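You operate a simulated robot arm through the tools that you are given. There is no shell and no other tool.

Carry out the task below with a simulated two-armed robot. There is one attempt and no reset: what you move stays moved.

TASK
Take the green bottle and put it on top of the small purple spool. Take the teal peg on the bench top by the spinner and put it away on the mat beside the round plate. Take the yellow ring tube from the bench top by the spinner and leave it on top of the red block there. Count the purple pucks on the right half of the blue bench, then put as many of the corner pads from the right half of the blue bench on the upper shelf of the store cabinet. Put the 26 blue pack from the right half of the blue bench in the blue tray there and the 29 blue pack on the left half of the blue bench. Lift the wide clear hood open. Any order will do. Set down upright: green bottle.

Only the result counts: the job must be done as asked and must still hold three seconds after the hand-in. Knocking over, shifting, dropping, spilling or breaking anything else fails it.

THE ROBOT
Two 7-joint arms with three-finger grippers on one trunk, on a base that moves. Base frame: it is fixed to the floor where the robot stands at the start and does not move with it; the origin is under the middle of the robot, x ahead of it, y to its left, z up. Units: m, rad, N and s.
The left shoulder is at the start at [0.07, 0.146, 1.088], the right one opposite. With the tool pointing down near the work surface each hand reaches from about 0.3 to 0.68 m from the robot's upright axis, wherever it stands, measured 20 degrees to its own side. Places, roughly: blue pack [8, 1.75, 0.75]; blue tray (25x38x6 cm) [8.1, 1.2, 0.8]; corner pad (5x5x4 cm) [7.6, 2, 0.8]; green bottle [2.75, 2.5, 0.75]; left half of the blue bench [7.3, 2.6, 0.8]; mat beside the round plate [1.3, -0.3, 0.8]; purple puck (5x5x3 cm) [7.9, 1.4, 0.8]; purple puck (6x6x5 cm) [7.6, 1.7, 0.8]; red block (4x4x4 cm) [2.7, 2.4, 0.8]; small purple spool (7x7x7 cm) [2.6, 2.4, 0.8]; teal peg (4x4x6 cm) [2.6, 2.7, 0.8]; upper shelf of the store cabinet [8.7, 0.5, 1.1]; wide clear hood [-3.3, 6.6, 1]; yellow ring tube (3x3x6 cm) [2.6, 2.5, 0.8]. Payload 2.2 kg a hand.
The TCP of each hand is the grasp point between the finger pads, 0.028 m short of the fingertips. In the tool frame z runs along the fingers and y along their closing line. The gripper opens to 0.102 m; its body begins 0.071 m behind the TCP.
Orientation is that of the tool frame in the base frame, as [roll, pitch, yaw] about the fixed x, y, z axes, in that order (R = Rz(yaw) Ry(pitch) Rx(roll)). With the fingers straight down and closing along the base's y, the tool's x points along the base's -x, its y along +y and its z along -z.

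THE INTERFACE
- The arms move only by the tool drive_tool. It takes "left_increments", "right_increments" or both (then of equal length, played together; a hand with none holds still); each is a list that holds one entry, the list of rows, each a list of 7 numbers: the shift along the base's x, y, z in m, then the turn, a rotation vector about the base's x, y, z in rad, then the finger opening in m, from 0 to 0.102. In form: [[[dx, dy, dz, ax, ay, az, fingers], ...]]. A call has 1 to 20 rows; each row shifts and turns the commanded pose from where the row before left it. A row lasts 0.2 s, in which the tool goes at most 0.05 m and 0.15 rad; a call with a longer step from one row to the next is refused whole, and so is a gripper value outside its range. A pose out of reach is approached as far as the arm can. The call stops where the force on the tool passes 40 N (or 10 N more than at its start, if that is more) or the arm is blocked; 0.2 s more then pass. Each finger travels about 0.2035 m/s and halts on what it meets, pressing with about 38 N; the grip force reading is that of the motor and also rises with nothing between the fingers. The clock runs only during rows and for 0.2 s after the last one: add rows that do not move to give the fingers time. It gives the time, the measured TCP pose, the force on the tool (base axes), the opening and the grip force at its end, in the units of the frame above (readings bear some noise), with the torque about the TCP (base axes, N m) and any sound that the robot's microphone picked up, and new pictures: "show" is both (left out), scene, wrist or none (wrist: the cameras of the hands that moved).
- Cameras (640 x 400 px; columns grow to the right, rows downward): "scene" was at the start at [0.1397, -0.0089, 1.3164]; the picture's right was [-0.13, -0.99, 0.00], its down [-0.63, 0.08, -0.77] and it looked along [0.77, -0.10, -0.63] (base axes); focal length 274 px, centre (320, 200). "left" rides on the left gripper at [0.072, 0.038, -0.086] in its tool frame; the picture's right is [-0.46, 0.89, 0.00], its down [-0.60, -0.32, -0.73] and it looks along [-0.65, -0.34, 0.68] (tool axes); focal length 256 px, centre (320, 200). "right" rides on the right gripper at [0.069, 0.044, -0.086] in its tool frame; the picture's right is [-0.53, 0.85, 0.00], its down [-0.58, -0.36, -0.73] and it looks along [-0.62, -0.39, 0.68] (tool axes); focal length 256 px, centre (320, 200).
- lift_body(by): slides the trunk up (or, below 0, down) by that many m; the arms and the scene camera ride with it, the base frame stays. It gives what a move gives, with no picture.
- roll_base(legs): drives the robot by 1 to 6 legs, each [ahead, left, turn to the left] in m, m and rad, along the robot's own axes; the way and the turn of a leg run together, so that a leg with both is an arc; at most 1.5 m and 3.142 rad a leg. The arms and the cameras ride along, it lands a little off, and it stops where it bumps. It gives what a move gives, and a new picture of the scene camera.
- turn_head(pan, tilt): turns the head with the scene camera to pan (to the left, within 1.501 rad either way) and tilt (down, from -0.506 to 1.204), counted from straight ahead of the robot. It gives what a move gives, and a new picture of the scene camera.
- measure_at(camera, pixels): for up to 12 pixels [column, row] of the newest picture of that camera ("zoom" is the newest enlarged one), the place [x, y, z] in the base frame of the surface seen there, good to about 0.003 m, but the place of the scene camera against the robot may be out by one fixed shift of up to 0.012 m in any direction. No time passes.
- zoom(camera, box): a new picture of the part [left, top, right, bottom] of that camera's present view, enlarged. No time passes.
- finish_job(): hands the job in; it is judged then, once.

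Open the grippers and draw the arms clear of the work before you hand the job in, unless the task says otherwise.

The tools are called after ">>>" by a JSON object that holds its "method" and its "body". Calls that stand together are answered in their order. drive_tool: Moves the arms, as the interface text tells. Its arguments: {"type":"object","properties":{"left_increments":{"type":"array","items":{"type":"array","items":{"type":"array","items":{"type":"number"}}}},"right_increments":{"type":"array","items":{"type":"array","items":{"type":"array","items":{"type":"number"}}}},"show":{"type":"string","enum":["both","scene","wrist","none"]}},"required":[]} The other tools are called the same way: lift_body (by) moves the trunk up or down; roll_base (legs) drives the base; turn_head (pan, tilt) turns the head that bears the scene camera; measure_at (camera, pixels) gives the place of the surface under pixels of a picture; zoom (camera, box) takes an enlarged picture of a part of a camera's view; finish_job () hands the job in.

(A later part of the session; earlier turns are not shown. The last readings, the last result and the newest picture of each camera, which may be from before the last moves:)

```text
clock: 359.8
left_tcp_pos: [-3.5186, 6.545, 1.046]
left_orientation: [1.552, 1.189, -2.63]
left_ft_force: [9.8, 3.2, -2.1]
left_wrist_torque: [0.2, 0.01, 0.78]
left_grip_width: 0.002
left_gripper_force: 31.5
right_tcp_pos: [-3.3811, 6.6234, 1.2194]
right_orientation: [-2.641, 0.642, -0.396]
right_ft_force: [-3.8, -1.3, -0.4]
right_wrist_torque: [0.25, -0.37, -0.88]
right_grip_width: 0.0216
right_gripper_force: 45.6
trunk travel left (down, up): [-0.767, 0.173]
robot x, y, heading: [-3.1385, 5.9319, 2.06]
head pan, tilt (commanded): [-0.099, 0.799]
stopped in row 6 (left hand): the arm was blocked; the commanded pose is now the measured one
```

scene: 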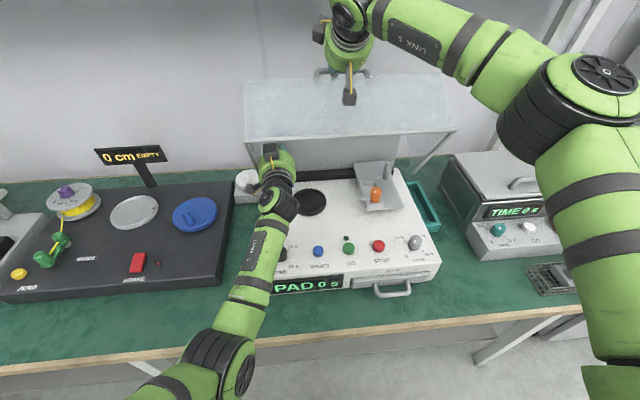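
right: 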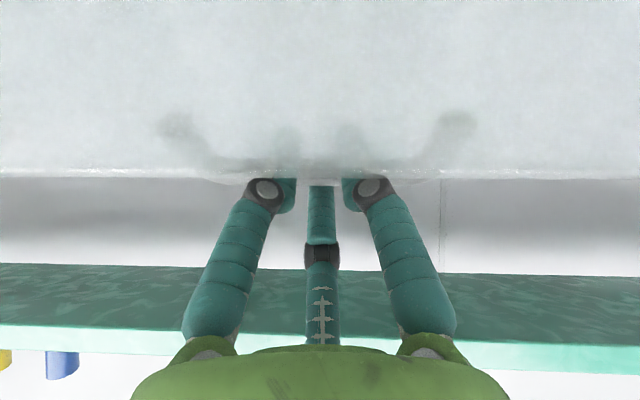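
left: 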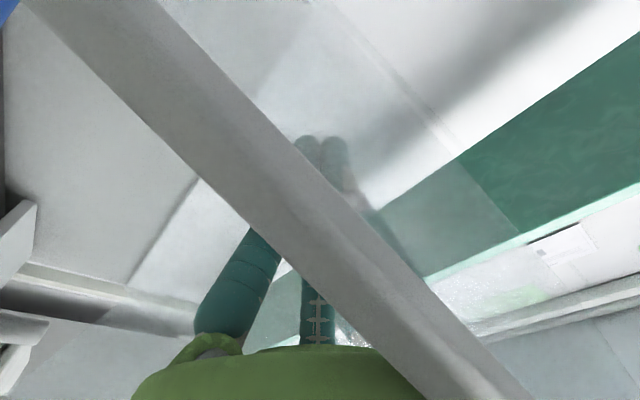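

The left hand's camera box ran into the hood's left side panel edge (force ~10 N to the right). I back the left hand straight out.

>>> {"method": "drive_tool", "body": {"left_increments": [[[0.0118, -0.0221, 0, 0, 0, 0, 0.0], [0.0188, -0.0353, 0, 0, 0, 0, 0.0], [0.0188, -0.0353, 0, 0, 0, 0, 0.0], [0.0188, -0.0353, 0, 0, 0, 0, 0.0], [0.0094, -0.0177, 0, 0, 0, 0, 0.0], [0, 0, 0, 0, 0, 0, 0.0]]], "show": "both"}}

```text
clock: 360.1
left_tcp_pos: [-3.5191, 6.5423, 1.0529]
left_orientation: [1.516, 1.184, -2.666]
left_ft_force: [6.4, 5.9, -3.5]
left_wrist_torque: [0.35, 0.02, 0.52]
left_grip_width: 0.0019
left_gripper_force: 31.6
right_tcp_pos: [-3.3827, 6.6267, 1.2197]
right_orientation: [-2.643, 0.65, -0.393]
right_ft_force: [-1.3, 5.8, -3.3]
right_wrist_torque: [-0.37, 0.88, 0.61]
right_grip_width: 0.0218
right_gripper_force: 45.2
trunk travel left (down, up): [-0.767, 0.173]
robot x, y, heading: [-3.1404, 5.9309, 2.061]
head pan, tilt (commanded): [-0.099, 0.799]
stopped in row 1 (left hand): the force on the tool passed its limit at 47 N (the readings are from after the stop); the commanded pose is now the measured one
```

scene: 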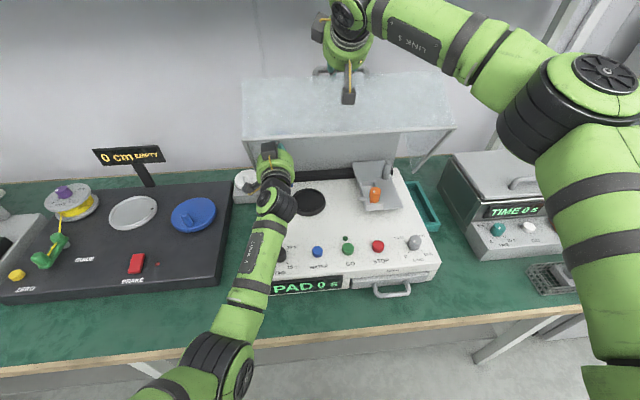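
left: 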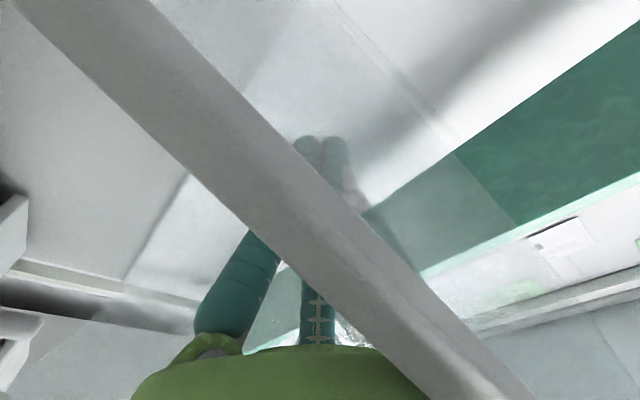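

Backing out met 47 N, so something is hooked. I zoom in on the left hand and hood to see where it touches.

>>> {"method": "zoom", "body": {"camera": "scene", "box": [220, 110, 340, 230]}}

>>> {"method": "measure_at", "body": {"camera": "scene", "pixels": [[268, 150], [250, 190], [278, 200], [243, 140], [262, 140], [290, 137], [272, 175], [260, 230], [245, 170], [300, 160]]}}

```text
3.33 times, centred on (280, 170) of scene
```

zoom: 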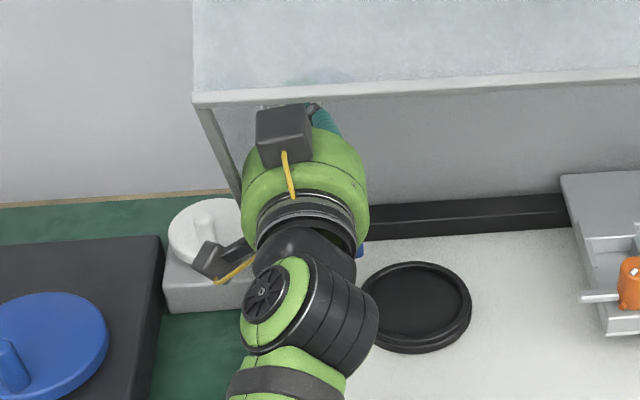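

```text
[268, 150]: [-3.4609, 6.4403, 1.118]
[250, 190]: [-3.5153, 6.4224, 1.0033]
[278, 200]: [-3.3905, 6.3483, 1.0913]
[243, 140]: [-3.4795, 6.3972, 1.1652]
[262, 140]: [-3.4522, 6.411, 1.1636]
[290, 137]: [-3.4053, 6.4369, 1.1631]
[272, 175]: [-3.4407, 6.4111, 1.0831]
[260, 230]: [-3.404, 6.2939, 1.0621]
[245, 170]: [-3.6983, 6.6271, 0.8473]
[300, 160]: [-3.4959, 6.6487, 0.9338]
```

The left palm is rubbing the hood's left side-panel edge (force pushes it right and down). I ease it right/down and back in very small steps.

>>> {"method": "drive_tool", "body": {"left_increments": [[[0.004, 0.0, -0.002, 0, 0, 0, 0.0], [0.004, 0.0, -0.002, 0, 0, 0, 0.0], [0.004, -0.002, 0, 0, 0, 0, 0.0], [0, 0, 0, 0, 0, 0, 0.0]]], "show": "wrist"}}

```text
clock: 360.8
left_tcp_pos: [-3.5188, 6.5443, 1.0524]
left_orientation: [1.478, 1.153, -2.703]
left_ft_force: [16.8, 5.6, -5.8]
left_wrist_torque: [0.6, 0.0, 1.48]
left_grip_width: 0.0022
left_gripper_force: 31.4
right_tcp_pos: [-3.3821, 6.6252, 1.2203]
right_orientation: [-2.647, 0.653, -0.388]
right_ft_force: [-2.5, 4.9, -2.8]
right_wrist_torque: [-0.3, 0.8, 0.41]
right_grip_width: 0.022
right_gripper_force: 44.6
trunk travel left (down, up): [-0.767, 0.173]
robot x, y, heading: [-3.1358, 5.9302, 2.055]
head pan, tilt (commanded): [-0.099, 0.799]
stopped in row 3 (left hand): the force on the tool passed its limit at 44 N (the readings are from after the stop); the commanded pose is now the measured one
```

left: 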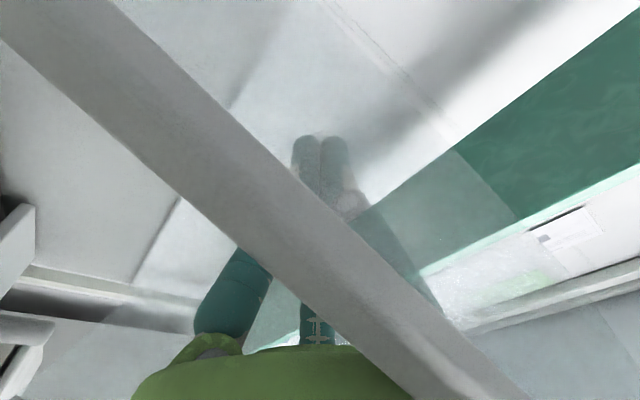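

That increased the load instead, so I stop and inspect the situation with zoomed scene views before any further motion.

>>> {"method": "zoom", "body": {"camera": "scene", "box": [140, 100, 460, 300]}}

>>> {"method": "zoom", "body": {"camera": "right", "box": [0, 0, 640, 400]}}

```text
2.00 times, centred on (300, 200) of scene
```

zoom: 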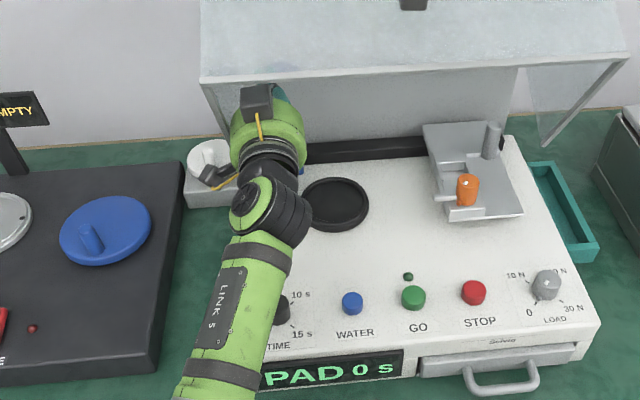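

```text
1.00 times, centred on (320, 200) of right (not enlarged: the box is as wide or as high as the picture)
```

zoom: 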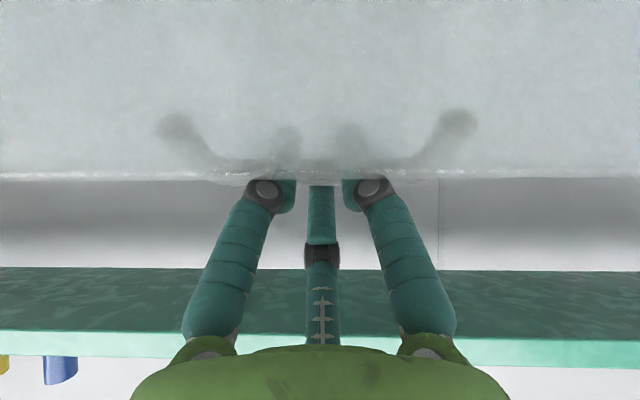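

Force/torque analysis says the side-panel edge presses the left palm right/down. Opening the hood a few degrees more with the right hand should lift that edge off; I do that gently.

>>> {"method": "drive_tool", "body": {"right_increments": [[[-0.0024, 0.0044, 0.0012, 0, 0, 0, 0.005], [-0.0024, 0.0044, 0.0012, 0, 0, 0, 0.005], [-0.0024, 0.0044, 0.001, 0, 0, 0, 0.005], [0, 0, 0, 0, 0, 0, 0.005]]], "show": "both"}}

```text
clock: 361.8
left_tcp_pos: [-3.5171, 6.5399, 1.0566]
left_orientation: [1.455, 1.147, -2.72]
left_ft_force: [19.5, 7.6, 12.3]
left_wrist_torque: [-1.04, -0.08, 1.64]
left_grip_width: 0.0021
left_gripper_force: 31.3
right_tcp_pos: [-3.3876, 6.6335, 1.2236]
right_orientation: [-2.647, 0.648, -0.386]
right_ft_force: [3.6, -8.3, -20.1]
right_wrist_torque: [-0.52, 0.19, -0.51]
right_grip_width: 0.0217
right_gripper_force: 44.9
trunk travel left (down, up): [-0.767, 0.173]
robot x, y, heading: [-3.1415, 5.9327, 2.06]
head pan, tilt (commanded): [-0.099, 0.799]
```

scene: 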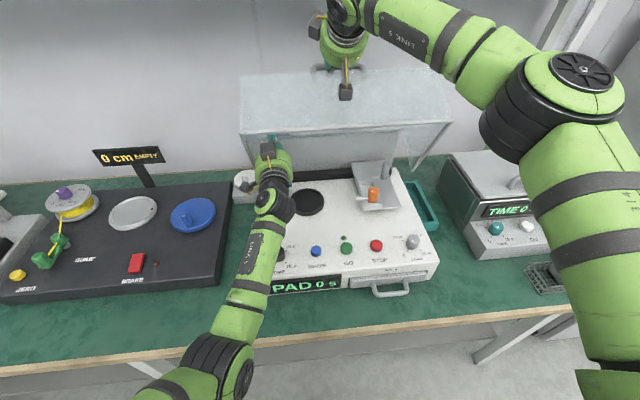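
right: 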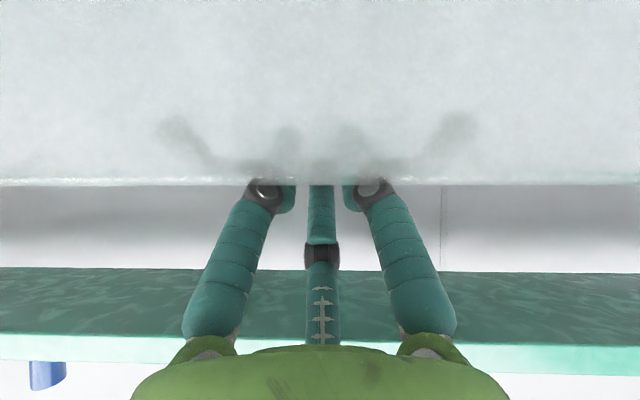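

Raising the hood pulled the left hand up (net +12 N), so the edge sits between palm and wrist-camera. I lower the hood back by about two thirds to neutralise the load.

>>> {"method": "drive_tool", "body": {"right_increments": [[[0.0024, -0.0044, -0.001, 0, 0, 0, 0.005], [0.0016, -0.003, -0.001, 0, 0, 0, 0.005], [0, 0, 0, 0, 0, 0, 0.005]]], "show": "wrist"}}

```text
clock: 362.6
left_tcp_pos: [-3.5163, 6.5431, 1.0521]
left_orientation: [1.48, 1.153, -2.697]
left_ft_force: [29.7, 1.4, -2.9]
left_wrist_torque: [0.33, -0.01, 2.56]
left_grip_width: 0.002
left_gripper_force: 31.9
right_tcp_pos: [-3.3849, 6.63, 1.2217]
right_orientation: [-2.647, 0.654, -0.386]
right_ft_force: [-6.5, 6.3, -13.1]
right_wrist_torque: [0.04, -0.1, -0.74]
right_grip_width: 0.0218
right_gripper_force: 45.0
trunk travel left (down, up): [-0.767, 0.173]
robot x, y, heading: [-3.1412, 5.9322, 2.058]
head pan, tilt (commanded): [-0.099, 0.799]
```

right: 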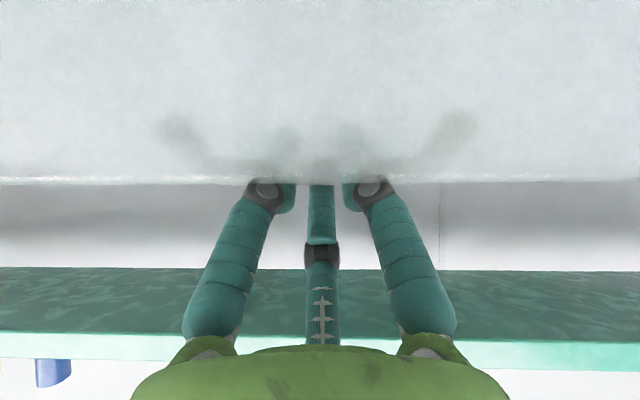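

The lateral push on the left palm is now ~27 N to the right. I probe with a tiny 2 mm leftward move to understand the contact.

>>> {"method": "drive_tool", "body": {"left_increments": [[[-0.0018, -0.0009, 0, 0, 0, 0, 0.0], [0, 0, 0, 0, 0, 0, 0.0]]], "show": "wrist"}}

```text
clock: 363.0
left_tcp_pos: [-3.5168, 6.5437, 1.0523]
left_orientation: [1.477, 1.147, -2.708]
left_ft_force: [16.1, 3.2, -6.2]
left_wrist_torque: [0.57, -0.03, 1.36]
left_grip_width: 0.0021
left_gripper_force: 31.5
right_tcp_pos: [-3.3848, 6.6303, 1.2207]
right_orientation: [-2.645, 0.653, -0.389]
right_ft_force: [-0.7, 5.4, -2.0]
right_wrist_torque: [-0.46, 0.95, 0.5]
right_grip_width: 0.0217
right_gripper_force: 45.0
trunk travel left (down, up): [-0.767, 0.173]
robot x, y, heading: [-3.14, 5.9307, 2.059]
head pan, tilt (commanded): [-0.099, 0.799]
stopped in row 1 (left hand): the force on the tool passed its limit at 42 N (the readings are from after the stop); the commanded pose is now the measured one
```

left: 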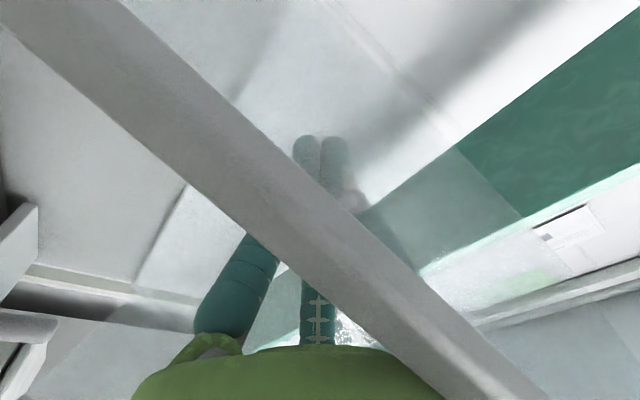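

Moving left raises the load, so the edge is on the palm's left. I try a tiny 2 mm step to the right.

>>> {"method": "drive_tool", "body": {"left_increments": [[[0.0018, 0.0009, 0, 0, 0, 0, 0.0], [0, 0, 0, 0, 0, 0, 0.0]]], "show": "wrist"}}

```text
clock: 363.6
left_tcp_pos: [-3.5166, 6.5424, 1.0515]
left_orientation: [1.473, 1.132, -2.708]
left_ft_force: [29.2, 12.2, -4.7]
left_wrist_torque: [0.45, -0.04, 2.56]
left_grip_width: 0.0021
left_gripper_force: 31.3
right_tcp_pos: [-3.3832, 6.6296, 1.2218]
right_orientation: [-2.646, 0.651, -0.387]
right_ft_force: [-4.8, 0.7, -5.2]
right_wrist_torque: [0.24, -0.61, -1.47]
right_grip_width: 0.0216
right_gripper_force: 44.9
trunk travel left (down, up): [-0.767, 0.173]
robot x, y, heading: [-3.1386, 5.9343, 2.054]
head pan, tilt (commanded): [-0.099, 0.799]
```

left: 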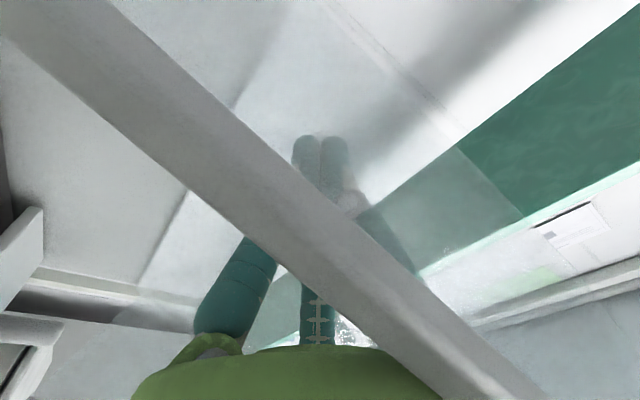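

I check the left elbow/forearm heights against the bench, in case the arm itself is obstructed.

>>> {"method": "measure_at", "body": {"camera": "scene", "pixels": [[220, 355], [245, 385], [255, 250], [240, 300], [185, 390], [268, 205], [290, 205], [270, 150], [240, 130], [255, 175]]}}

>>> {"method": "turn_head", "body": {"pan": 0.35, "tilt": 0.95}}

```text
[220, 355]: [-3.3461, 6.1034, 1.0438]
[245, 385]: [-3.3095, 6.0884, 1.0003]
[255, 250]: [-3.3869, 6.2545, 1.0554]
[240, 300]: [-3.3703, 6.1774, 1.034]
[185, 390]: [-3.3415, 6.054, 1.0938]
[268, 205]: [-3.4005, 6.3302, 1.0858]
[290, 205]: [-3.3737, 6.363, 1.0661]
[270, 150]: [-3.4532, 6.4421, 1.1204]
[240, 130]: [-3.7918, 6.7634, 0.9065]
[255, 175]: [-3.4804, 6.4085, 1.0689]
```

```text
clock: 364.5
left_tcp_pos: [-3.5174, 6.5437, 1.0521]
left_orientation: [1.475, 1.133, -2.706]
left_ft_force: [36.0, 7.2, -9.8]
left_wrist_torque: [0.84, -0.08, 3.26]
left_grip_width: 0.0019
left_gripper_force: 31.2
right_tcp_pos: [-3.3831, 6.6293, 1.2224]
right_orientation: [-2.646, 0.655, -0.386]
right_ft_force: [-8.9, 2.2, -6.3]
right_wrist_torque: [0.21, -0.67, -1.35]
right_grip_width: 0.0218
right_gripper_force: 45.3
trunk travel left (down, up): [-0.767, 0.173]
robot x, y, heading: [-3.1417, 5.9319, 2.056]
head pan, tilt (commanded): [0.351, 0.949]
```

scene: 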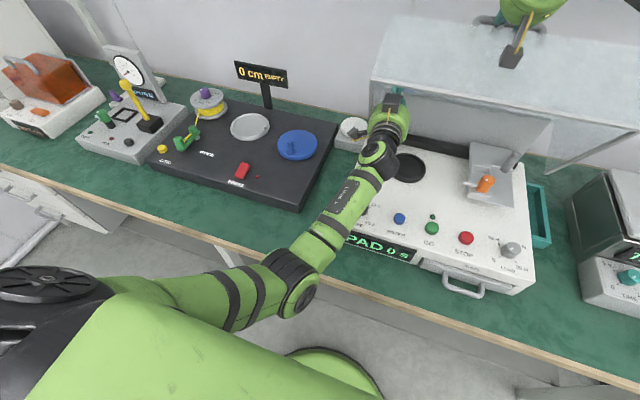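

The load grows with time even without commands, suggesting the left arm is at an awkward joint limit. I command a decisive move to the right (3 cm), the side away from the contact.

>>> {"method": "drive_tool", "body": {"left_increments": [[[0.0088, 0.0047, 0, 0, 0, 0, 0.0], [0.0088, 0.0047, 0, 0, 0, 0, 0.0], [0.0088, 0.0047, 0, 0, 0, 0, 0.0]]], "show": "both"}}

```text
clock: 365.3
left_tcp_pos: [-3.5209, 6.5438, 1.046]
left_orientation: [1.459, 1.058, -2.693]
left_ft_force: [38.0, -0.1, 10.3]
left_wrist_torque: [-0.77, -0.23, 3.34]
left_grip_width: 0.0023
left_gripper_force: 31.5
right_tcp_pos: [-3.3816, 6.6256, 1.2203]
right_orientation: [-2.651, 0.65, -0.388]
right_ft_force: [-5.1, -4.5, -23.1]
right_wrist_torque: [-0.63, 0.36, 0.0]
right_grip_width: 0.022
right_gripper_force: 44.7
trunk travel left (down, up): [-0.767, 0.173]
robot x, y, heading: [-3.1403, 5.9267, 2.059]
head pan, tilt (commanded): [0.351, 0.949]
```

scene: 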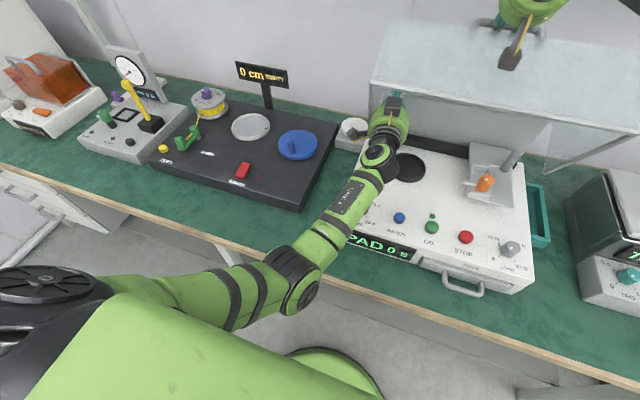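
left: 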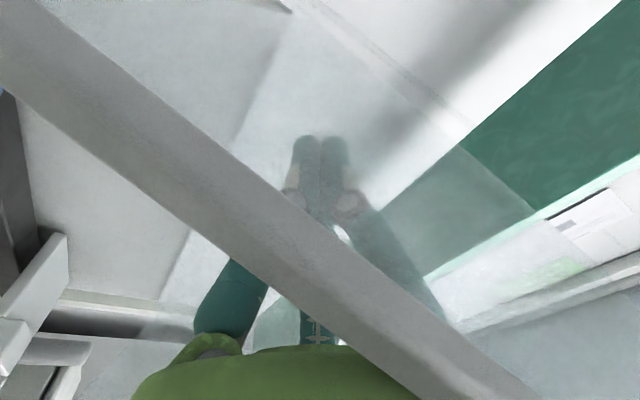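

The hand rolled instead of translating, so the arm itself is constrained. I undo that 3 cm command to relax the arm.

>>> {"method": "drive_tool", "body": {"left_increments": [[[-0.0088, -0.0047, 0, 0, 0, 0, 0.0], [-0.0088, -0.0047, 0, 0, 0, 0, 0.0], [-0.0088, -0.0047, 0, 0, 0, 0, 0.0]]], "show": "none"}}

```text
clock: 365.6
left_tcp_pos: [-3.5209, 6.5457, 1.0472]
left_orientation: [1.453, 1.066, -2.707]
left_ft_force: [17.6, 5.0, -0.6]
left_wrist_torque: [0.16, -0.06, 1.61]
left_grip_width: 0.0023
left_gripper_force: 31.4
right_tcp_pos: [-3.3835, 6.6264, 1.2209]
right_orientation: [-2.651, 0.65, -0.39]
right_ft_force: [2.9, 0.3, 0.6]
right_wrist_torque: [-0.49, 0.81, 0.39]
right_grip_width: 0.0218
right_gripper_force: 44.9
trunk travel left (down, up): [-0.767, 0.173]
robot x, y, heading: [-3.1396, 5.9323, 2.054]
head pan, tilt (commanded): [0.351, 0.949]
stopped in row 1 (left hand): the force on the tool passed its limit at 53 N (the readings are from after the stop); the commanded pose is now the measured one
```

Analysis suggests a straight rearward pull of both hands together (base motion) slides the panel edge out of the gap while the hood follows its arc. I try a very small base retreat of 1.2 cm.

>>> {"method": "roll_base", "body": {"legs": [[-0.012, 0, 0]]}}

```text
clock: 366.4
left_tcp_pos: [-3.5162, 6.5387, 1.0423]
left_orientation: [1.474, 1.066, -2.688]
left_ft_force: [30.9, 14.5, -15.9]
left_wrist_torque: [1.43, -0.05, 2.77]
left_grip_width: 0.0024
left_gripper_force: 31.8
right_tcp_pos: [-3.3789, 6.6195, 1.2194]
right_orientation: [-2.652, 0.649, -0.387]
right_ft_force: [-6.0, 3.9, 5.9]
right_wrist_torque: [0.3, -0.41, -1.07]
right_grip_width: 0.0219
right_gripper_force: 44.5
trunk travel left (down, up): [-0.767, 0.173]
robot x, y, heading: [-3.1318, 5.9222, 2.058]
head pan, tilt (commanded): [0.351, 0.949]
```

scene: 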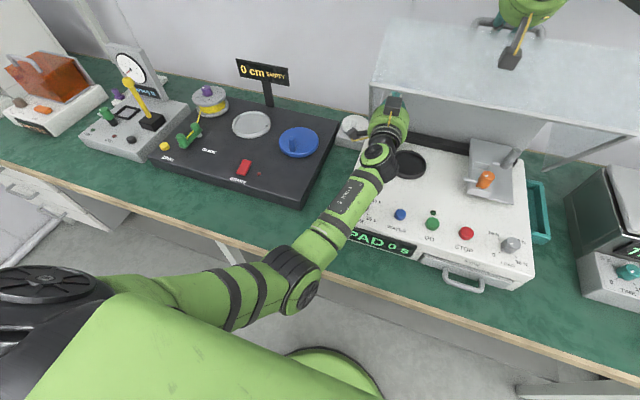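

The base retreat works: the left hand moved back 8 mm with no jam. I continue with another 1.5 cm.

>>> {"method": "roll_base", "body": {"legs": [[-0.015, 0, 0]]}}

```text
clock: 367.2
left_tcp_pos: [-3.5113, 6.5268, 1.0403]
left_orientation: [1.474, 1.067, -2.687]
left_ft_force: [20.2, -1.9, -6.7]
left_wrist_torque: [0.58, 0.12, 1.69]
left_grip_width: 0.002
left_gripper_force: 31.7
right_tcp_pos: [-3.3733, 6.6073, 1.2133]
right_orientation: [-2.654, 0.642, -0.393]
right_ft_force: [-1.5, 9.3, -17.5]
right_wrist_torque: [-0.37, 0.13, -0.45]
right_grip_width: 0.0216
right_gripper_force: 44.7
trunk travel left (down, up): [-0.767, 0.173]
robot x, y, heading: [-3.1298, 5.9078, 2.059]
head pan, tilt (commanded): [0.351, 0.949]
```

scene: 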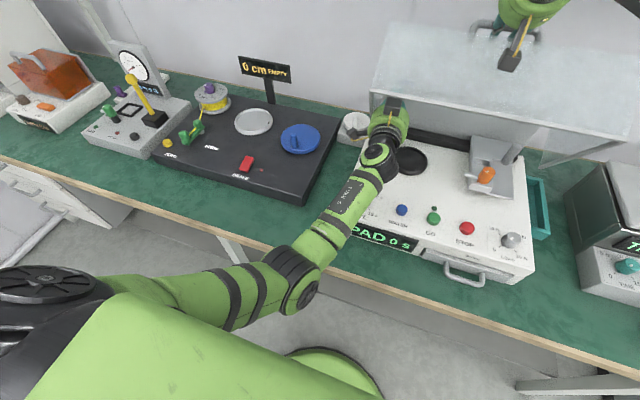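

Load on the left hand is easing (−17 N lateral). The right hand's load is purely radial (hand a few mm too far from the hinge), so I correct that by 6 mm.

>>> {"method": "drive_tool", "body": {"right_increments": [[[-0.0006, 0.001, -0.003, 0, 0, 0, 0.005], [-0.0006, 0.001, -0.003, 0, 0, 0, 0.005]]], "show": "none"}}

>>> {"method": "roll_base", "body": {"legs": [[-0.02, 0, 0]]}}

```text
clock: 367.8
left_tcp_pos: [-3.5095, 6.5227, 1.0435]
left_orientation: [1.468, 1.065, -2.696]
left_ft_force: [11.2, 11.7, -7.0]
left_wrist_torque: [0.57, 0.11, 1.01]
left_grip_width: 0.0022
left_gripper_force: 31.0
right_tcp_pos: [-3.3737, 6.6077, 1.2135]
right_orientation: [-2.645, 0.648, -0.391]
right_ft_force: [0.8, 2.3, 9.4]
right_wrist_torque: [0.12, 0.17, -0.53]
right_grip_width: 0.0219
right_gripper_force: 44.9
trunk travel left (down, up): [-0.767, 0.173]
robot x, y, heading: [-3.1286, 5.9067, 2.06]
head pan, tilt (commanded): [0.351, 0.949]
```

```text
clock: 368.6
left_tcp_pos: [-3.5008, 6.5074, 1.0421]
left_orientation: [1.467, 1.065, -2.696]
left_ft_force: [11.4, -1.2, -1.3]
left_wrist_torque: [0.09, 0.12, 0.98]
left_grip_width: 0.0019
left_gripper_force: 31.1
right_tcp_pos: [-3.3628, 6.5904, 1.2058]
right_orientation: [-2.659, 0.633, -0.397]
right_ft_force: [1.9, 5.9, -16.1]
right_wrist_torque: [-0.46, 0.24, -0.27]
right_grip_width: 0.0218
right_gripper_force: 44.7
trunk travel left (down, up): [-0.767, 0.173]
robot x, y, heading: [-3.117, 5.8931, 2.054]
head pan, tilt (commanded): [0.351, 0.949]
```

scene: 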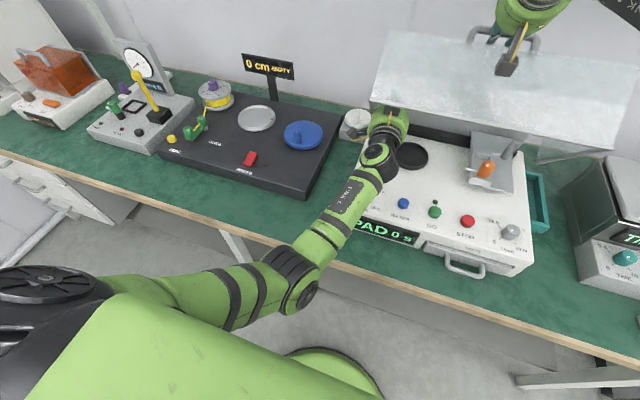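

Left-hand load is down to ~10 N. Now I retreat the left hand with the arm itself in small steps.

>>> {"method": "drive_tool", "body": {"left_increments": [[[0.0047, -0.0088, 0, 0, 0, 0, 0.0], [0.0071, -0.0132, 0, 0, 0, 0, 0.0], [0.0071, -0.0132, 0, 0, 0, 0, 0.0]]], "show": "both"}}

```text
clock: 369.0
left_tcp_pos: [-3.499, 6.5026, 1.0478]
left_orientation: [1.442, 1.054, -2.725]
left_ft_force: [12.1, 3.0, -6.1]
left_wrist_torque: [0.51, 0.21, 1.09]
left_grip_width: 0.0021
left_gripper_force: 31.3
right_tcp_pos: [-3.3638, 6.5904, 1.2062]
right_orientation: [-2.656, 0.638, -0.398]
right_ft_force: [-2.4, 9.5, -5.5]
right_wrist_torque: [-0.45, 0.97, 0.52]
right_grip_width: 0.0219
right_gripper_force: 45.1
trunk travel left (down, up): [-0.767, 0.173]
robot x, y, heading: [-3.1189, 5.8917, 2.058]
head pan, tilt (commanded): [0.351, 0.949]
stopped in row 2 (left hand): the force on the tool passed its limit at 44 N (the readings are from after the stop); the commanded pose is now the measured one
```

scene: 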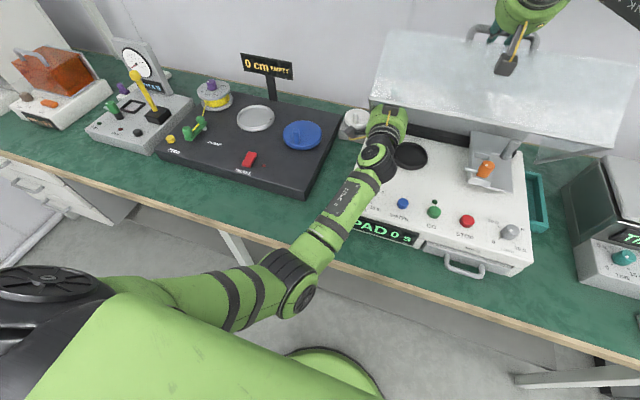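
left: 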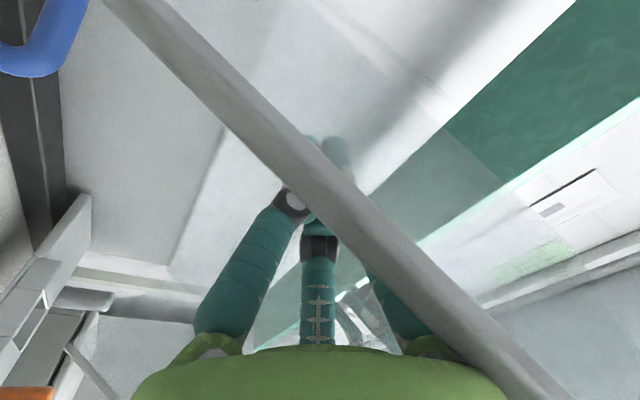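

Arm retreat still binds, but base retreat works. I alternate: raise the hood slightly with the right hand, then back the base by 1.5 cm.

>>> {"method": "drive_tool", "body": {"right_increments": [[[-0.0028, 0.0053, 0.0033, 0, 0, 0, 0.005], [-0.0028, 0.0053, 0.0033, 0, 0, 0, 0.005]]], "show": "none"}}

>>> {"method": "roll_base", "body": {"legs": [[-0.018, 0, 0]]}}

```text
clock: 369.6
left_tcp_pos: [-3.5026, 6.4994, 1.05]
left_orientation: [1.435, 1.054, -2.722]
left_ft_force: [0.1, 0.3, -0.2]
left_wrist_torque: [0.04, -0.02, 0.04]
left_grip_width: 0.0019
left_gripper_force: 31.2
right_tcp_pos: [-3.3686, 6.6002, 1.2117]
right_orientation: [-2.654, 0.629, -0.397]
right_ft_force: [5.5, 4.3, -16.6]
right_wrist_torque: [-0.25, -0.26, -1.0]
right_grip_width: 0.0216
right_gripper_force: 45.4
trunk travel left (down, up): [-0.767, 0.173]
robot x, y, heading: [-3.119, 5.8911, 2.056]
head pan, tilt (commanded): [0.351, 0.949]
```

```text
clock: 370.4
left_tcp_pos: [-3.4956, 6.4877, 1.0465]
left_orientation: [1.443, 1.055, -2.717]
left_ft_force: [-1.1, -0.1, 0.5]
left_wrist_torque: [-0.02, -0.01, -0.01]
left_grip_width: 0.0021
left_gripper_force: 31.8
right_tcp_pos: [-3.3621, 6.5887, 1.207]
right_orientation: [-2.661, 0.624, -0.401]
right_ft_force: [3.9, 12.2, -26.6]
right_wrist_torque: [-0.36, 0.0, -0.63]
right_grip_width: 0.022
right_gripper_force: 44.5
trunk travel left (down, up): [-0.767, 0.173]
robot x, y, heading: [-3.1112, 5.8727, 2.056]
head pan, tilt (commanded): [0.351, 0.949]
```

scene: 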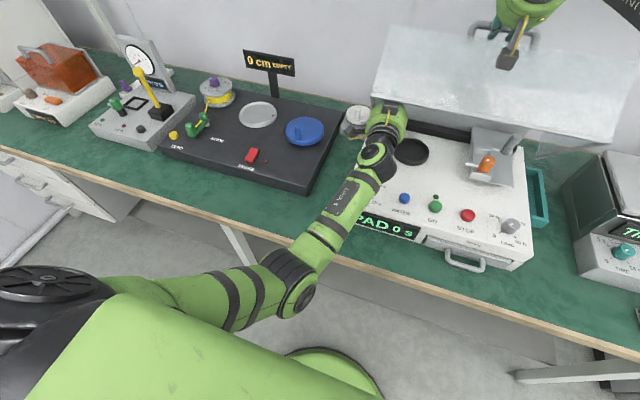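

The left hand is free (zero load). I relieve the right hand's radial load (move ~9 mm toward the hinge direction), then pull the left hand back out.

>>> {"method": "drive_tool", "body": {"right_increments": [[[-0.001, 0.0019, -0.004, 0, 0, 0, 0.005], [-0.001, 0.0019, -0.004, 0, 0, 0, 0.005], [0, 0, 0, 0, 0, 0, 0.005]]], "show": "none"}}

>>> {"method": "drive_tool", "body": {"left_increments": [[[0.0047, -0.0088, 0, 0, 0, 0, 0.0], [0.0094, -0.0177, 0, 0, 0, 0, 0.0], [0.0118, -0.0221, 0, 0, 0, 0, 0.0]]], "show": "both"}}

```text
clock: 371.2
left_tcp_pos: [-3.4946, 6.4799, 1.0494]
left_orientation: [1.439, 1.054, -2.72]
left_ft_force: [-5.1, 6.2, -10.9]
left_wrist_torque: [0.55, 0.49, 0.06]
left_grip_width: 0.002
left_gripper_force: 31.2
right_tcp_pos: [-3.3628, 6.5889, 1.2059]
right_orientation: [-2.649, 0.633, -0.397]
right_ft_force: [5.5, 3.2, 12.6]
right_wrist_torque: [0.1, 0.12, -0.74]
right_grip_width: 0.022
right_gripper_force: 44.8
trunk travel left (down, up): [-0.767, 0.173]
robot x, y, heading: [-3.1094, 5.8733, 2.057]
head pan, tilt (commanded): [0.351, 0.949]
```

```text
clock: 371.8
left_tcp_pos: [-3.4944, 6.4722, 1.0552]
left_orientation: [1.417, 1.037, -2.74]
left_ft_force: [11.0, 2.5, -8.3]
left_wrist_torque: [0.72, 0.34, 0.59]
left_grip_width: 0.0022
left_gripper_force: 31.1
right_tcp_pos: [-3.3654, 6.5916, 1.2074]
right_orientation: [-2.648, 0.644, -0.392]
right_ft_force: [-4.8, 10.3, -5.4]
right_wrist_torque: [-0.44, 0.89, 0.48]
right_grip_width: 0.022
right_gripper_force: 45.8
trunk travel left (down, up): [-0.767, 0.173]
robot x, y, heading: [-3.1085, 5.8783, 2.049]
head pan, tilt (commanded): [0.351, 0.949]
stopped in row 2 (left hand): the force on the tool passed its limit at 83 N (the readings are from after the stop); the commanded pose is now the measured one
```

scene: 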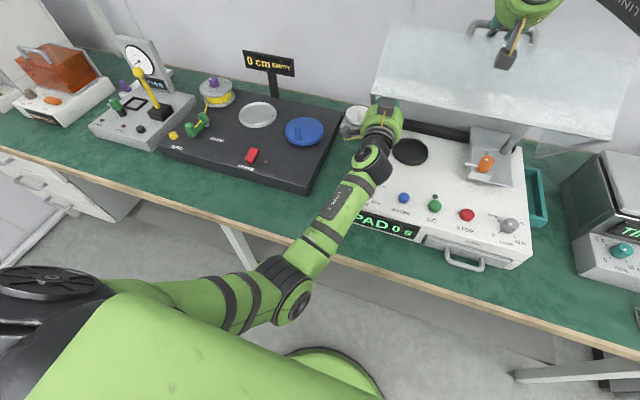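
left: 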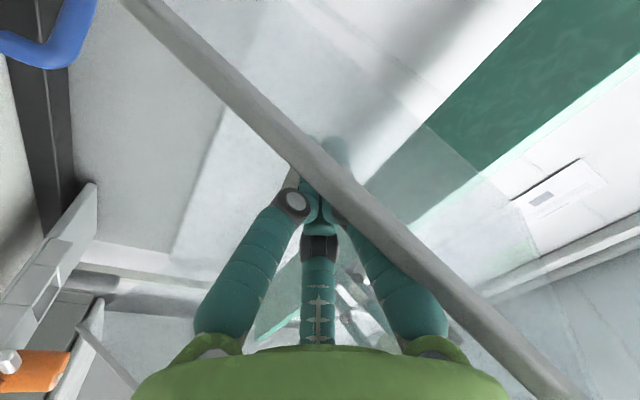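

Lowering the hood pressed its front panel onto the box on top of the left hand — that is what traps it. I raise the hood ~9° again with the right hand.

>>> {"method": "drive_tool", "body": {"right_increments": [[[-0.0048, 0.0091, 0.0055, 0, 0, 0, 0.005], [-0.0048, 0.0091, 0.0047, 0, 0, 0, 0.005], [-0.0048, 0.0091, 0.004, 0, 0, 0, 0.005], [0, 0, 0, 0, 0, 0, 0.005]]], "show": "both"}}

```text
clock: 372.8
left_tcp_pos: [-3.4963, 6.4689, 1.059]
left_orientation: [1.407, 1.038, -2.743]
left_ft_force: [4.6, 0.7, 0.4]
left_wrist_torque: [-0.08, 0.01, 0.21]
left_grip_width: 0.0019
left_gripper_force: 31.2
right_tcp_pos: [-3.3683, 6.5985, 1.2117]
right_orientation: [-2.649, 0.637, -0.394]
right_ft_force: [3.1, 4.3, -17.8]
right_wrist_torque: [-0.16, -0.45, -1.16]
right_grip_width: 0.022
right_gripper_force: 45.1
right hand out of reach, approached as far as the arm can: row 2, 3
trunk travel left (down, up): [-0.767, 0.173]
robot x, y, heading: [-3.1107, 5.8768, 2.05]
head pan, tilt (commanded): [0.351, 0.949]
```

scene: 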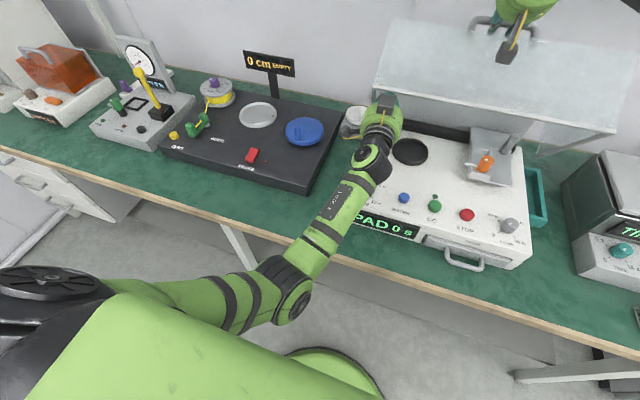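
right: 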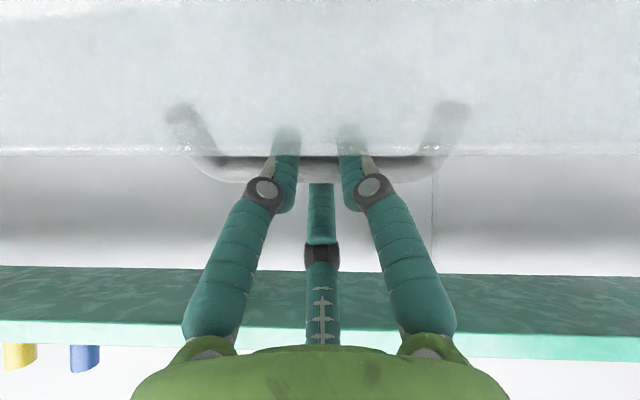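

The left hand is nearly unloaded again and its top box is at the panel's front edge. I retreat it gently, 5 mm per row.

>>> {"method": "drive_tool", "body": {"left_increments": [[[0.0024, -0.0044, -0.004, 0, 0, 0, 0.0], [0.0024, -0.0044, -0.004, 0, 0, 0, 0.0], [0.0024, -0.0044, -0.004, 0, 0, 0, 0.0], [0.0047, -0.0088, -0.002, 0, 0, 0, 0.0]]], "show": "both"}}

```text
clock: 373.4
left_tcp_pos: [-3.4954, 6.4681, 1.0654]
left_orientation: [1.359, 1.012, -2.792]
left_ft_force: [18.0, 4.5, -8.6]
left_wrist_torque: [0.46, 0.11, 0.87]
left_grip_width: 0.002
left_gripper_force: 31.2
right_tcp_pos: [-3.3687, 6.6013, 1.2132]
right_orientation: [-2.652, 0.65, -0.391]
right_ft_force: [-4.3, 11.4, -7.6]
right_wrist_torque: [-0.35, 0.7, 0.13]
right_grip_width: 0.022
right_gripper_force: 44.8
trunk travel left (down, up): [-0.767, 0.173]
robot x, y, heading: [-3.1068, 5.875, 2.051]
head pan, tilt (commanded): [0.351, 0.949]
stopped in row 3 (left hand): the force on the tool passed its limit at 46 N (the readings are from after the stop); the commanded pose is now the measured one
```

scene: 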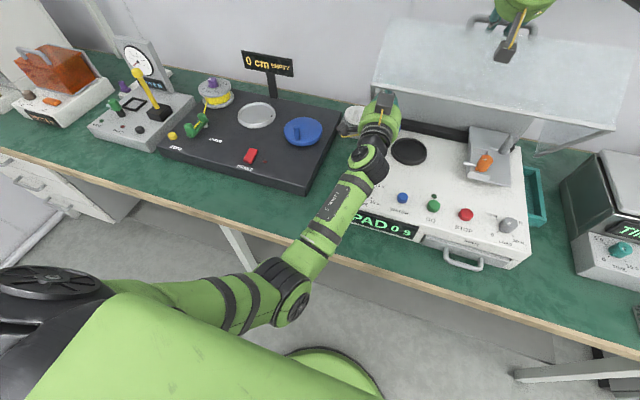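
left: 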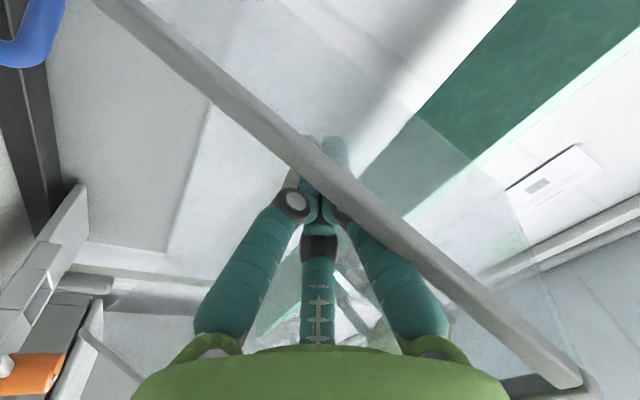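

The left arm rolls instead of retreating, so its elbow is likely blocked against the torso. I try restoring the hand's original roll (−0.1 rad about its axis) to swing the elbow outward.

>>> {"method": "drive_tool", "body": {"left_increments": [[[0, 0, 0, 0.0235, -0.0442, 0, 0.0], [0, 0, 0, 0.0235, -0.0442, 0, 0.0], [0, 0, 0, 0, 0, 0, 0.0]]], "show": "scene"}}

```text
clock: 373.8
left_tcp_pos: [-3.4928, 6.468, 1.064]
left_orientation: [1.341, 1.028, -2.82]
left_ft_force: [16.7, 3.1, -8.3]
left_wrist_torque: [0.46, 0.11, 0.88]
left_grip_width: 0.0019
left_gripper_force: 31.5
right_tcp_pos: [-3.3687, 6.6001, 1.2121]
right_orientation: [-2.653, 0.646, -0.39]
right_ft_force: [-2.3, 9.4, -5.5]
right_wrist_torque: [-0.48, 0.81, 0.3]
right_grip_width: 0.022
right_gripper_force: 45.1
trunk travel left (down, up): [-0.767, 0.173]
robot x, y, heading: [-3.1094, 5.874, 2.05]
head pan, tilt (commanded): [0.351, 0.949]
stopped in row 2 (left hand): the force on the tool passed its limit at 43 N (the readings are from after the stop); the commanded pose is now the measured one
```

scene: 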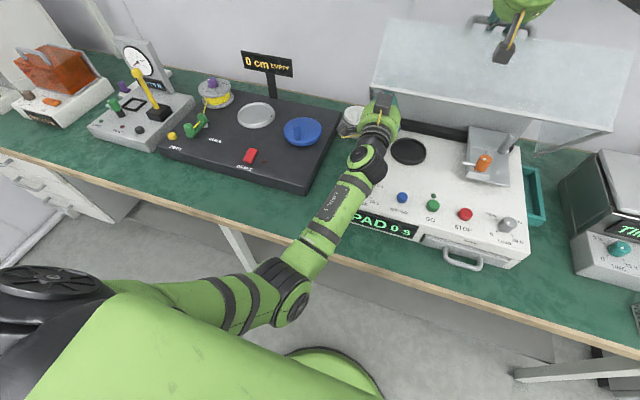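

The contact is on the hand's left. I strafe the whole base 2 cm to the right — the right hand can slide along the handle bar — to lift the left hand off the panel edge.

>>> {"method": "roll_base", "body": {"legs": [[0, -0.02, 0]]}}

```text
clock: 374.6
left_tcp_pos: [-3.4853, 6.4704, 1.0648]
left_orientation: [1.335, 1.035, -2.815]
left_ft_force: [0.5, 0.3, 0.5]
left_wrist_torque: [0.04, 0.0, 0.03]
left_grip_width: 0.0024
left_gripper_force: 31.3
right_tcp_pos: [-3.3608, 6.5993, 1.2141]
right_orientation: [-2.644, 0.642, -0.377]
right_ft_force: [-10.8, -6.6, -10.5]
right_wrist_torque: [-0.33, 0.18, -0.25]
right_grip_width: 0.0229
right_gripper_force: 13.4
trunk travel left (down, up): [-0.767, 0.173]
robot x, y, heading: [-3.0923, 5.8857, 2.057]
head pan, tilt (commanded): [0.351, 0.949]
```

scene: 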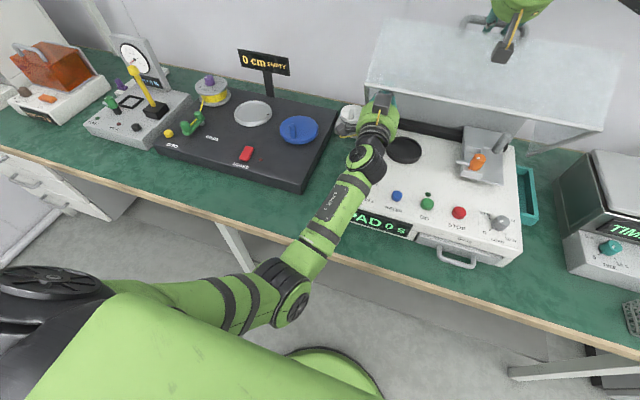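

The left hand is completely unloaded. I now try retreating it with the arm in small steps.

>>> {"method": "drive_tool", "body": {"left_increments": [[[0.0047, -0.0088, -0.002, 0, 0, 0, 0.0], [0.0047, -0.0088, -0.002, 0, 0, 0, 0.0]]], "show": "wrist"}}

```text
clock: 375.2
left_tcp_pos: [-3.4877, 6.4536, 1.0776]
left_orientation: [1.282, 1.011, -2.845]
left_ft_force: [-1.1, 0.3, 0.7]
left_wrist_torque: [0.0, -0.01, -0.01]
left_grip_width: 0.0022
left_gripper_force: 31.4
right_tcp_pos: [-3.3594, 6.5987, 1.2146]
right_orientation: [-2.649, 0.645, -0.378]
right_ft_force: [-5.1, -3.7, -5.9]
right_wrist_torque: [-0.43, 0.58, 0.24]
right_grip_width: 0.0231
right_gripper_force: 13.5
trunk travel left (down, up): [-0.767, 0.173]
robot x, y, heading: [-3.0889, 5.8881, 2.049]
head pan, tilt (commanded): [0.351, 0.949]
```

left: 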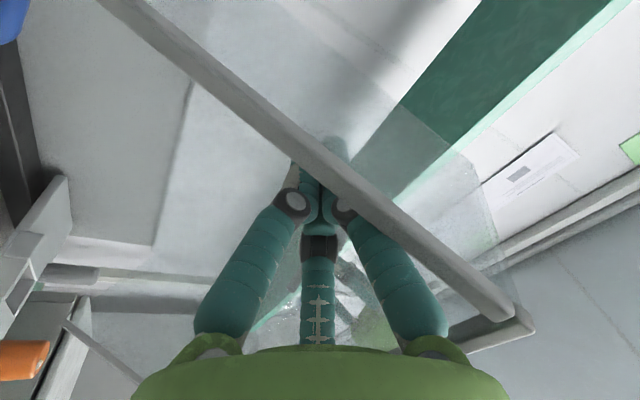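

The arm isn't tracking even in free air (it rises and rolls), so its elbow must be against the torso. I test a roll back toward neutral in free space to swing the elbow out.

>>> {"method": "drive_tool", "body": {"left_increments": [[[0, 0, 0, 0.0235, -0.0442, 0, 0.0], [0, 0, 0, 0.0235, -0.0442, 0, 0.0], [0, 0, 0, 0.0235, -0.0442, 0, 0.0]]], "show": "both"}}

```text
clock: 375.8
left_tcp_pos: [-3.4878, 6.452, 1.0744]
left_orientation: [1.25, 1.031, -2.894]
left_ft_force: [16.9, 1.3, -2.0]
left_wrist_torque: [0.04, 0.06, 0.71]
left_grip_width: 0.0021
left_gripper_force: 31.3
right_tcp_pos: [-3.3511, 6.5988, 1.216]
right_orientation: [-2.652, 0.649, -0.385]
right_ft_force: [2.3, 1.7, -0.8]
right_wrist_torque: [-0.09, 0.17, -0.12]
right_grip_width: 0.0229
right_gripper_force: 13.6
trunk travel left (down, up): [-0.767, 0.173]
robot x, y, heading: [-3.092, 5.8814, 2.047]
head pan, tilt (commanded): [0.351, 0.949]
stopped in row 3 (left hand): the force on the tool passed its limit at 48 N (the readings are from after the stop); the commanded pose is now the measured one
```

scene: 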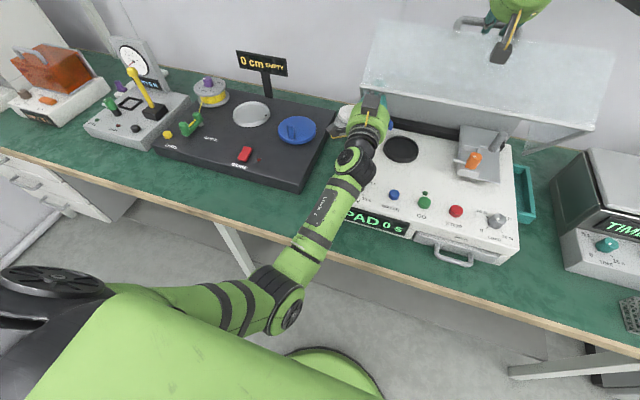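
left: 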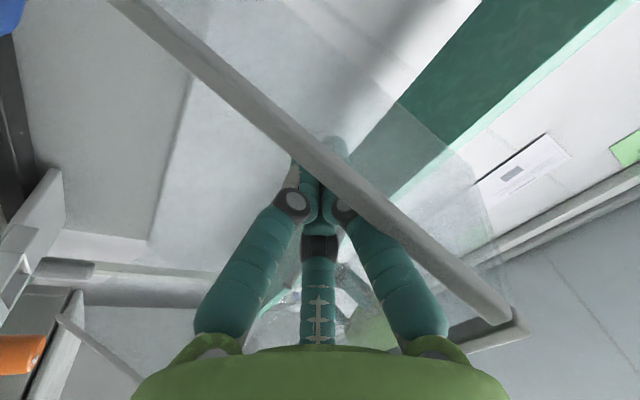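

New approach: the left arm will act as a rigid wedge moved by the base. I release the handle with the right hand — the hood then rests (only ~1–2 cm lower) on the left hand already inside.

>>> {"method": "drive_tool", "body": {"right_increments": [[[0, 0, 0, 0, 0, 0, 0.026], [0, 0, -0.004, 0, 0, 0, 0.032], [0, 0, -0.004, 0, 0, 0, 0.04], [0, 0, 0, 0, 0, 0, 0.044], [0, 0, 0, 0, 0, 0, 0.044]]], "show": "both"}}

```text
clock: 377.0
left_tcp_pos: [-3.4872, 6.4512, 1.074]
left_orientation: [1.252, 1.034, -2.882]
left_ft_force: [19.8, 8.1, -5.6]
left_wrist_torque: [0.5, 0.22, 0.78]
left_grip_width: 0.0021
left_gripper_force: 31.4
right_tcp_pos: [-3.3517, 6.5986, 1.208]
right_orientation: [-2.651, 0.652, -0.38]
right_ft_force: [-0.1, 1.7, 9.1]
right_wrist_torque: [-0.31, 0.1, -0.02]
right_grip_width: 0.0411
right_gripper_force: 0.1
trunk travel left (down, up): [-0.767, 0.173]
robot x, y, heading: [-3.0922, 5.881, 2.049]
head pan, tilt (commanded): [0.351, 0.949]
```

scene: 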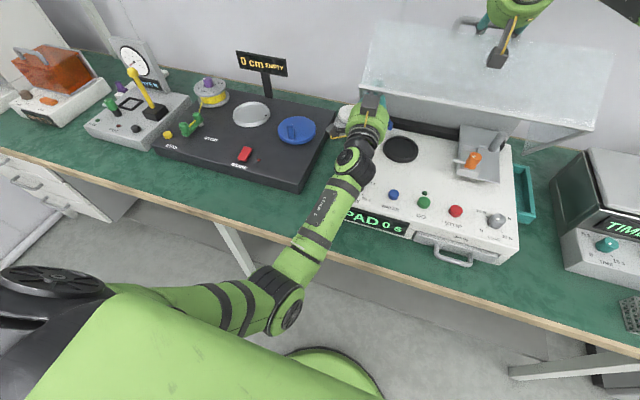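
right: 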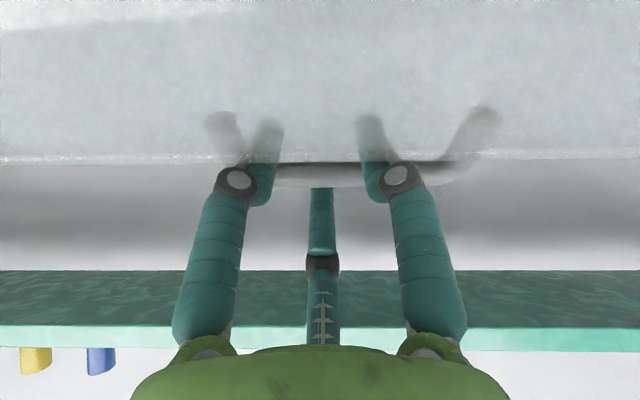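

The handle is released. I withdraw the right hand straight back along its finger axis.

>>> {"method": "drive_tool", "body": {"right_increments": [[[0.006, -0.0129, 0.014, 0, 0, 0, 0.046], [0.0105, -0.0226, 0.0246, 0, 0, 0, 0.046], [0.0105, -0.0226, 0.0246, 0, 0, 0, 0.046], [0.0105, -0.0226, 0.0246, 0, 0, 0, 0.046], [0, 0, 0, 0, 0, 0, 0.046]]], "show": "both"}}

```text
clock: 378.2
left_tcp_pos: [-3.4869, 6.4521, 1.073]
left_orientation: [1.257, 1.031, -2.88]
left_ft_force: [22.5, 9.6, -3.9]
left_wrist_torque: [-0.23, 0.02, 1.07]
left_grip_width: 0.0021
left_gripper_force: 31.4
right_tcp_pos: [-3.3134, 6.5209, 1.2946]
right_orientation: [-2.656, 0.651, -0.383]
right_ft_force: [0.3, 0.4, -0.1]
right_wrist_torque: [0.01, -0.03, -0.06]
right_grip_width: 0.0459
right_gripper_force: 0.0
trunk travel left (down, up): [-0.767, 0.173]
robot x, y, heading: [-3.0902, 5.8826, 2.049]
head pan, tilt (commanded): [0.351, 0.949]
```

scene: 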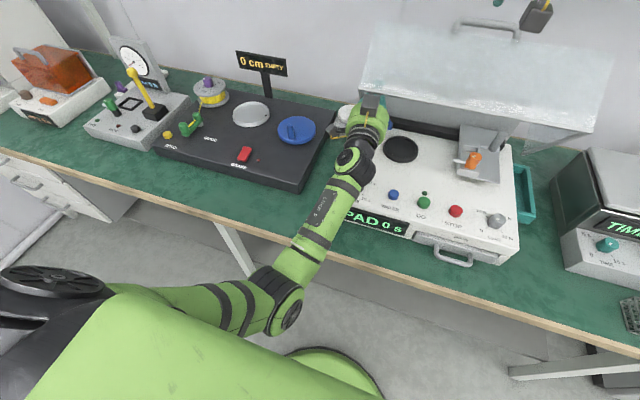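
right: 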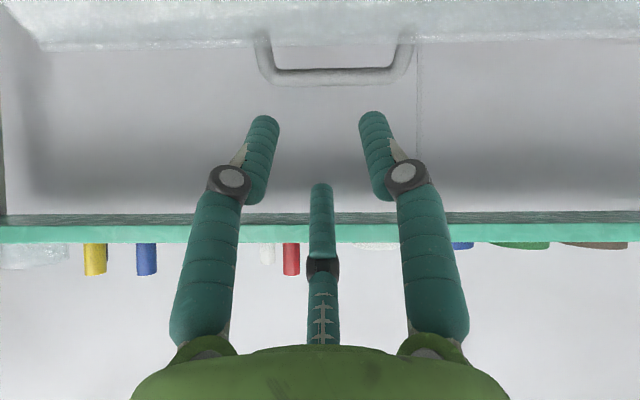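

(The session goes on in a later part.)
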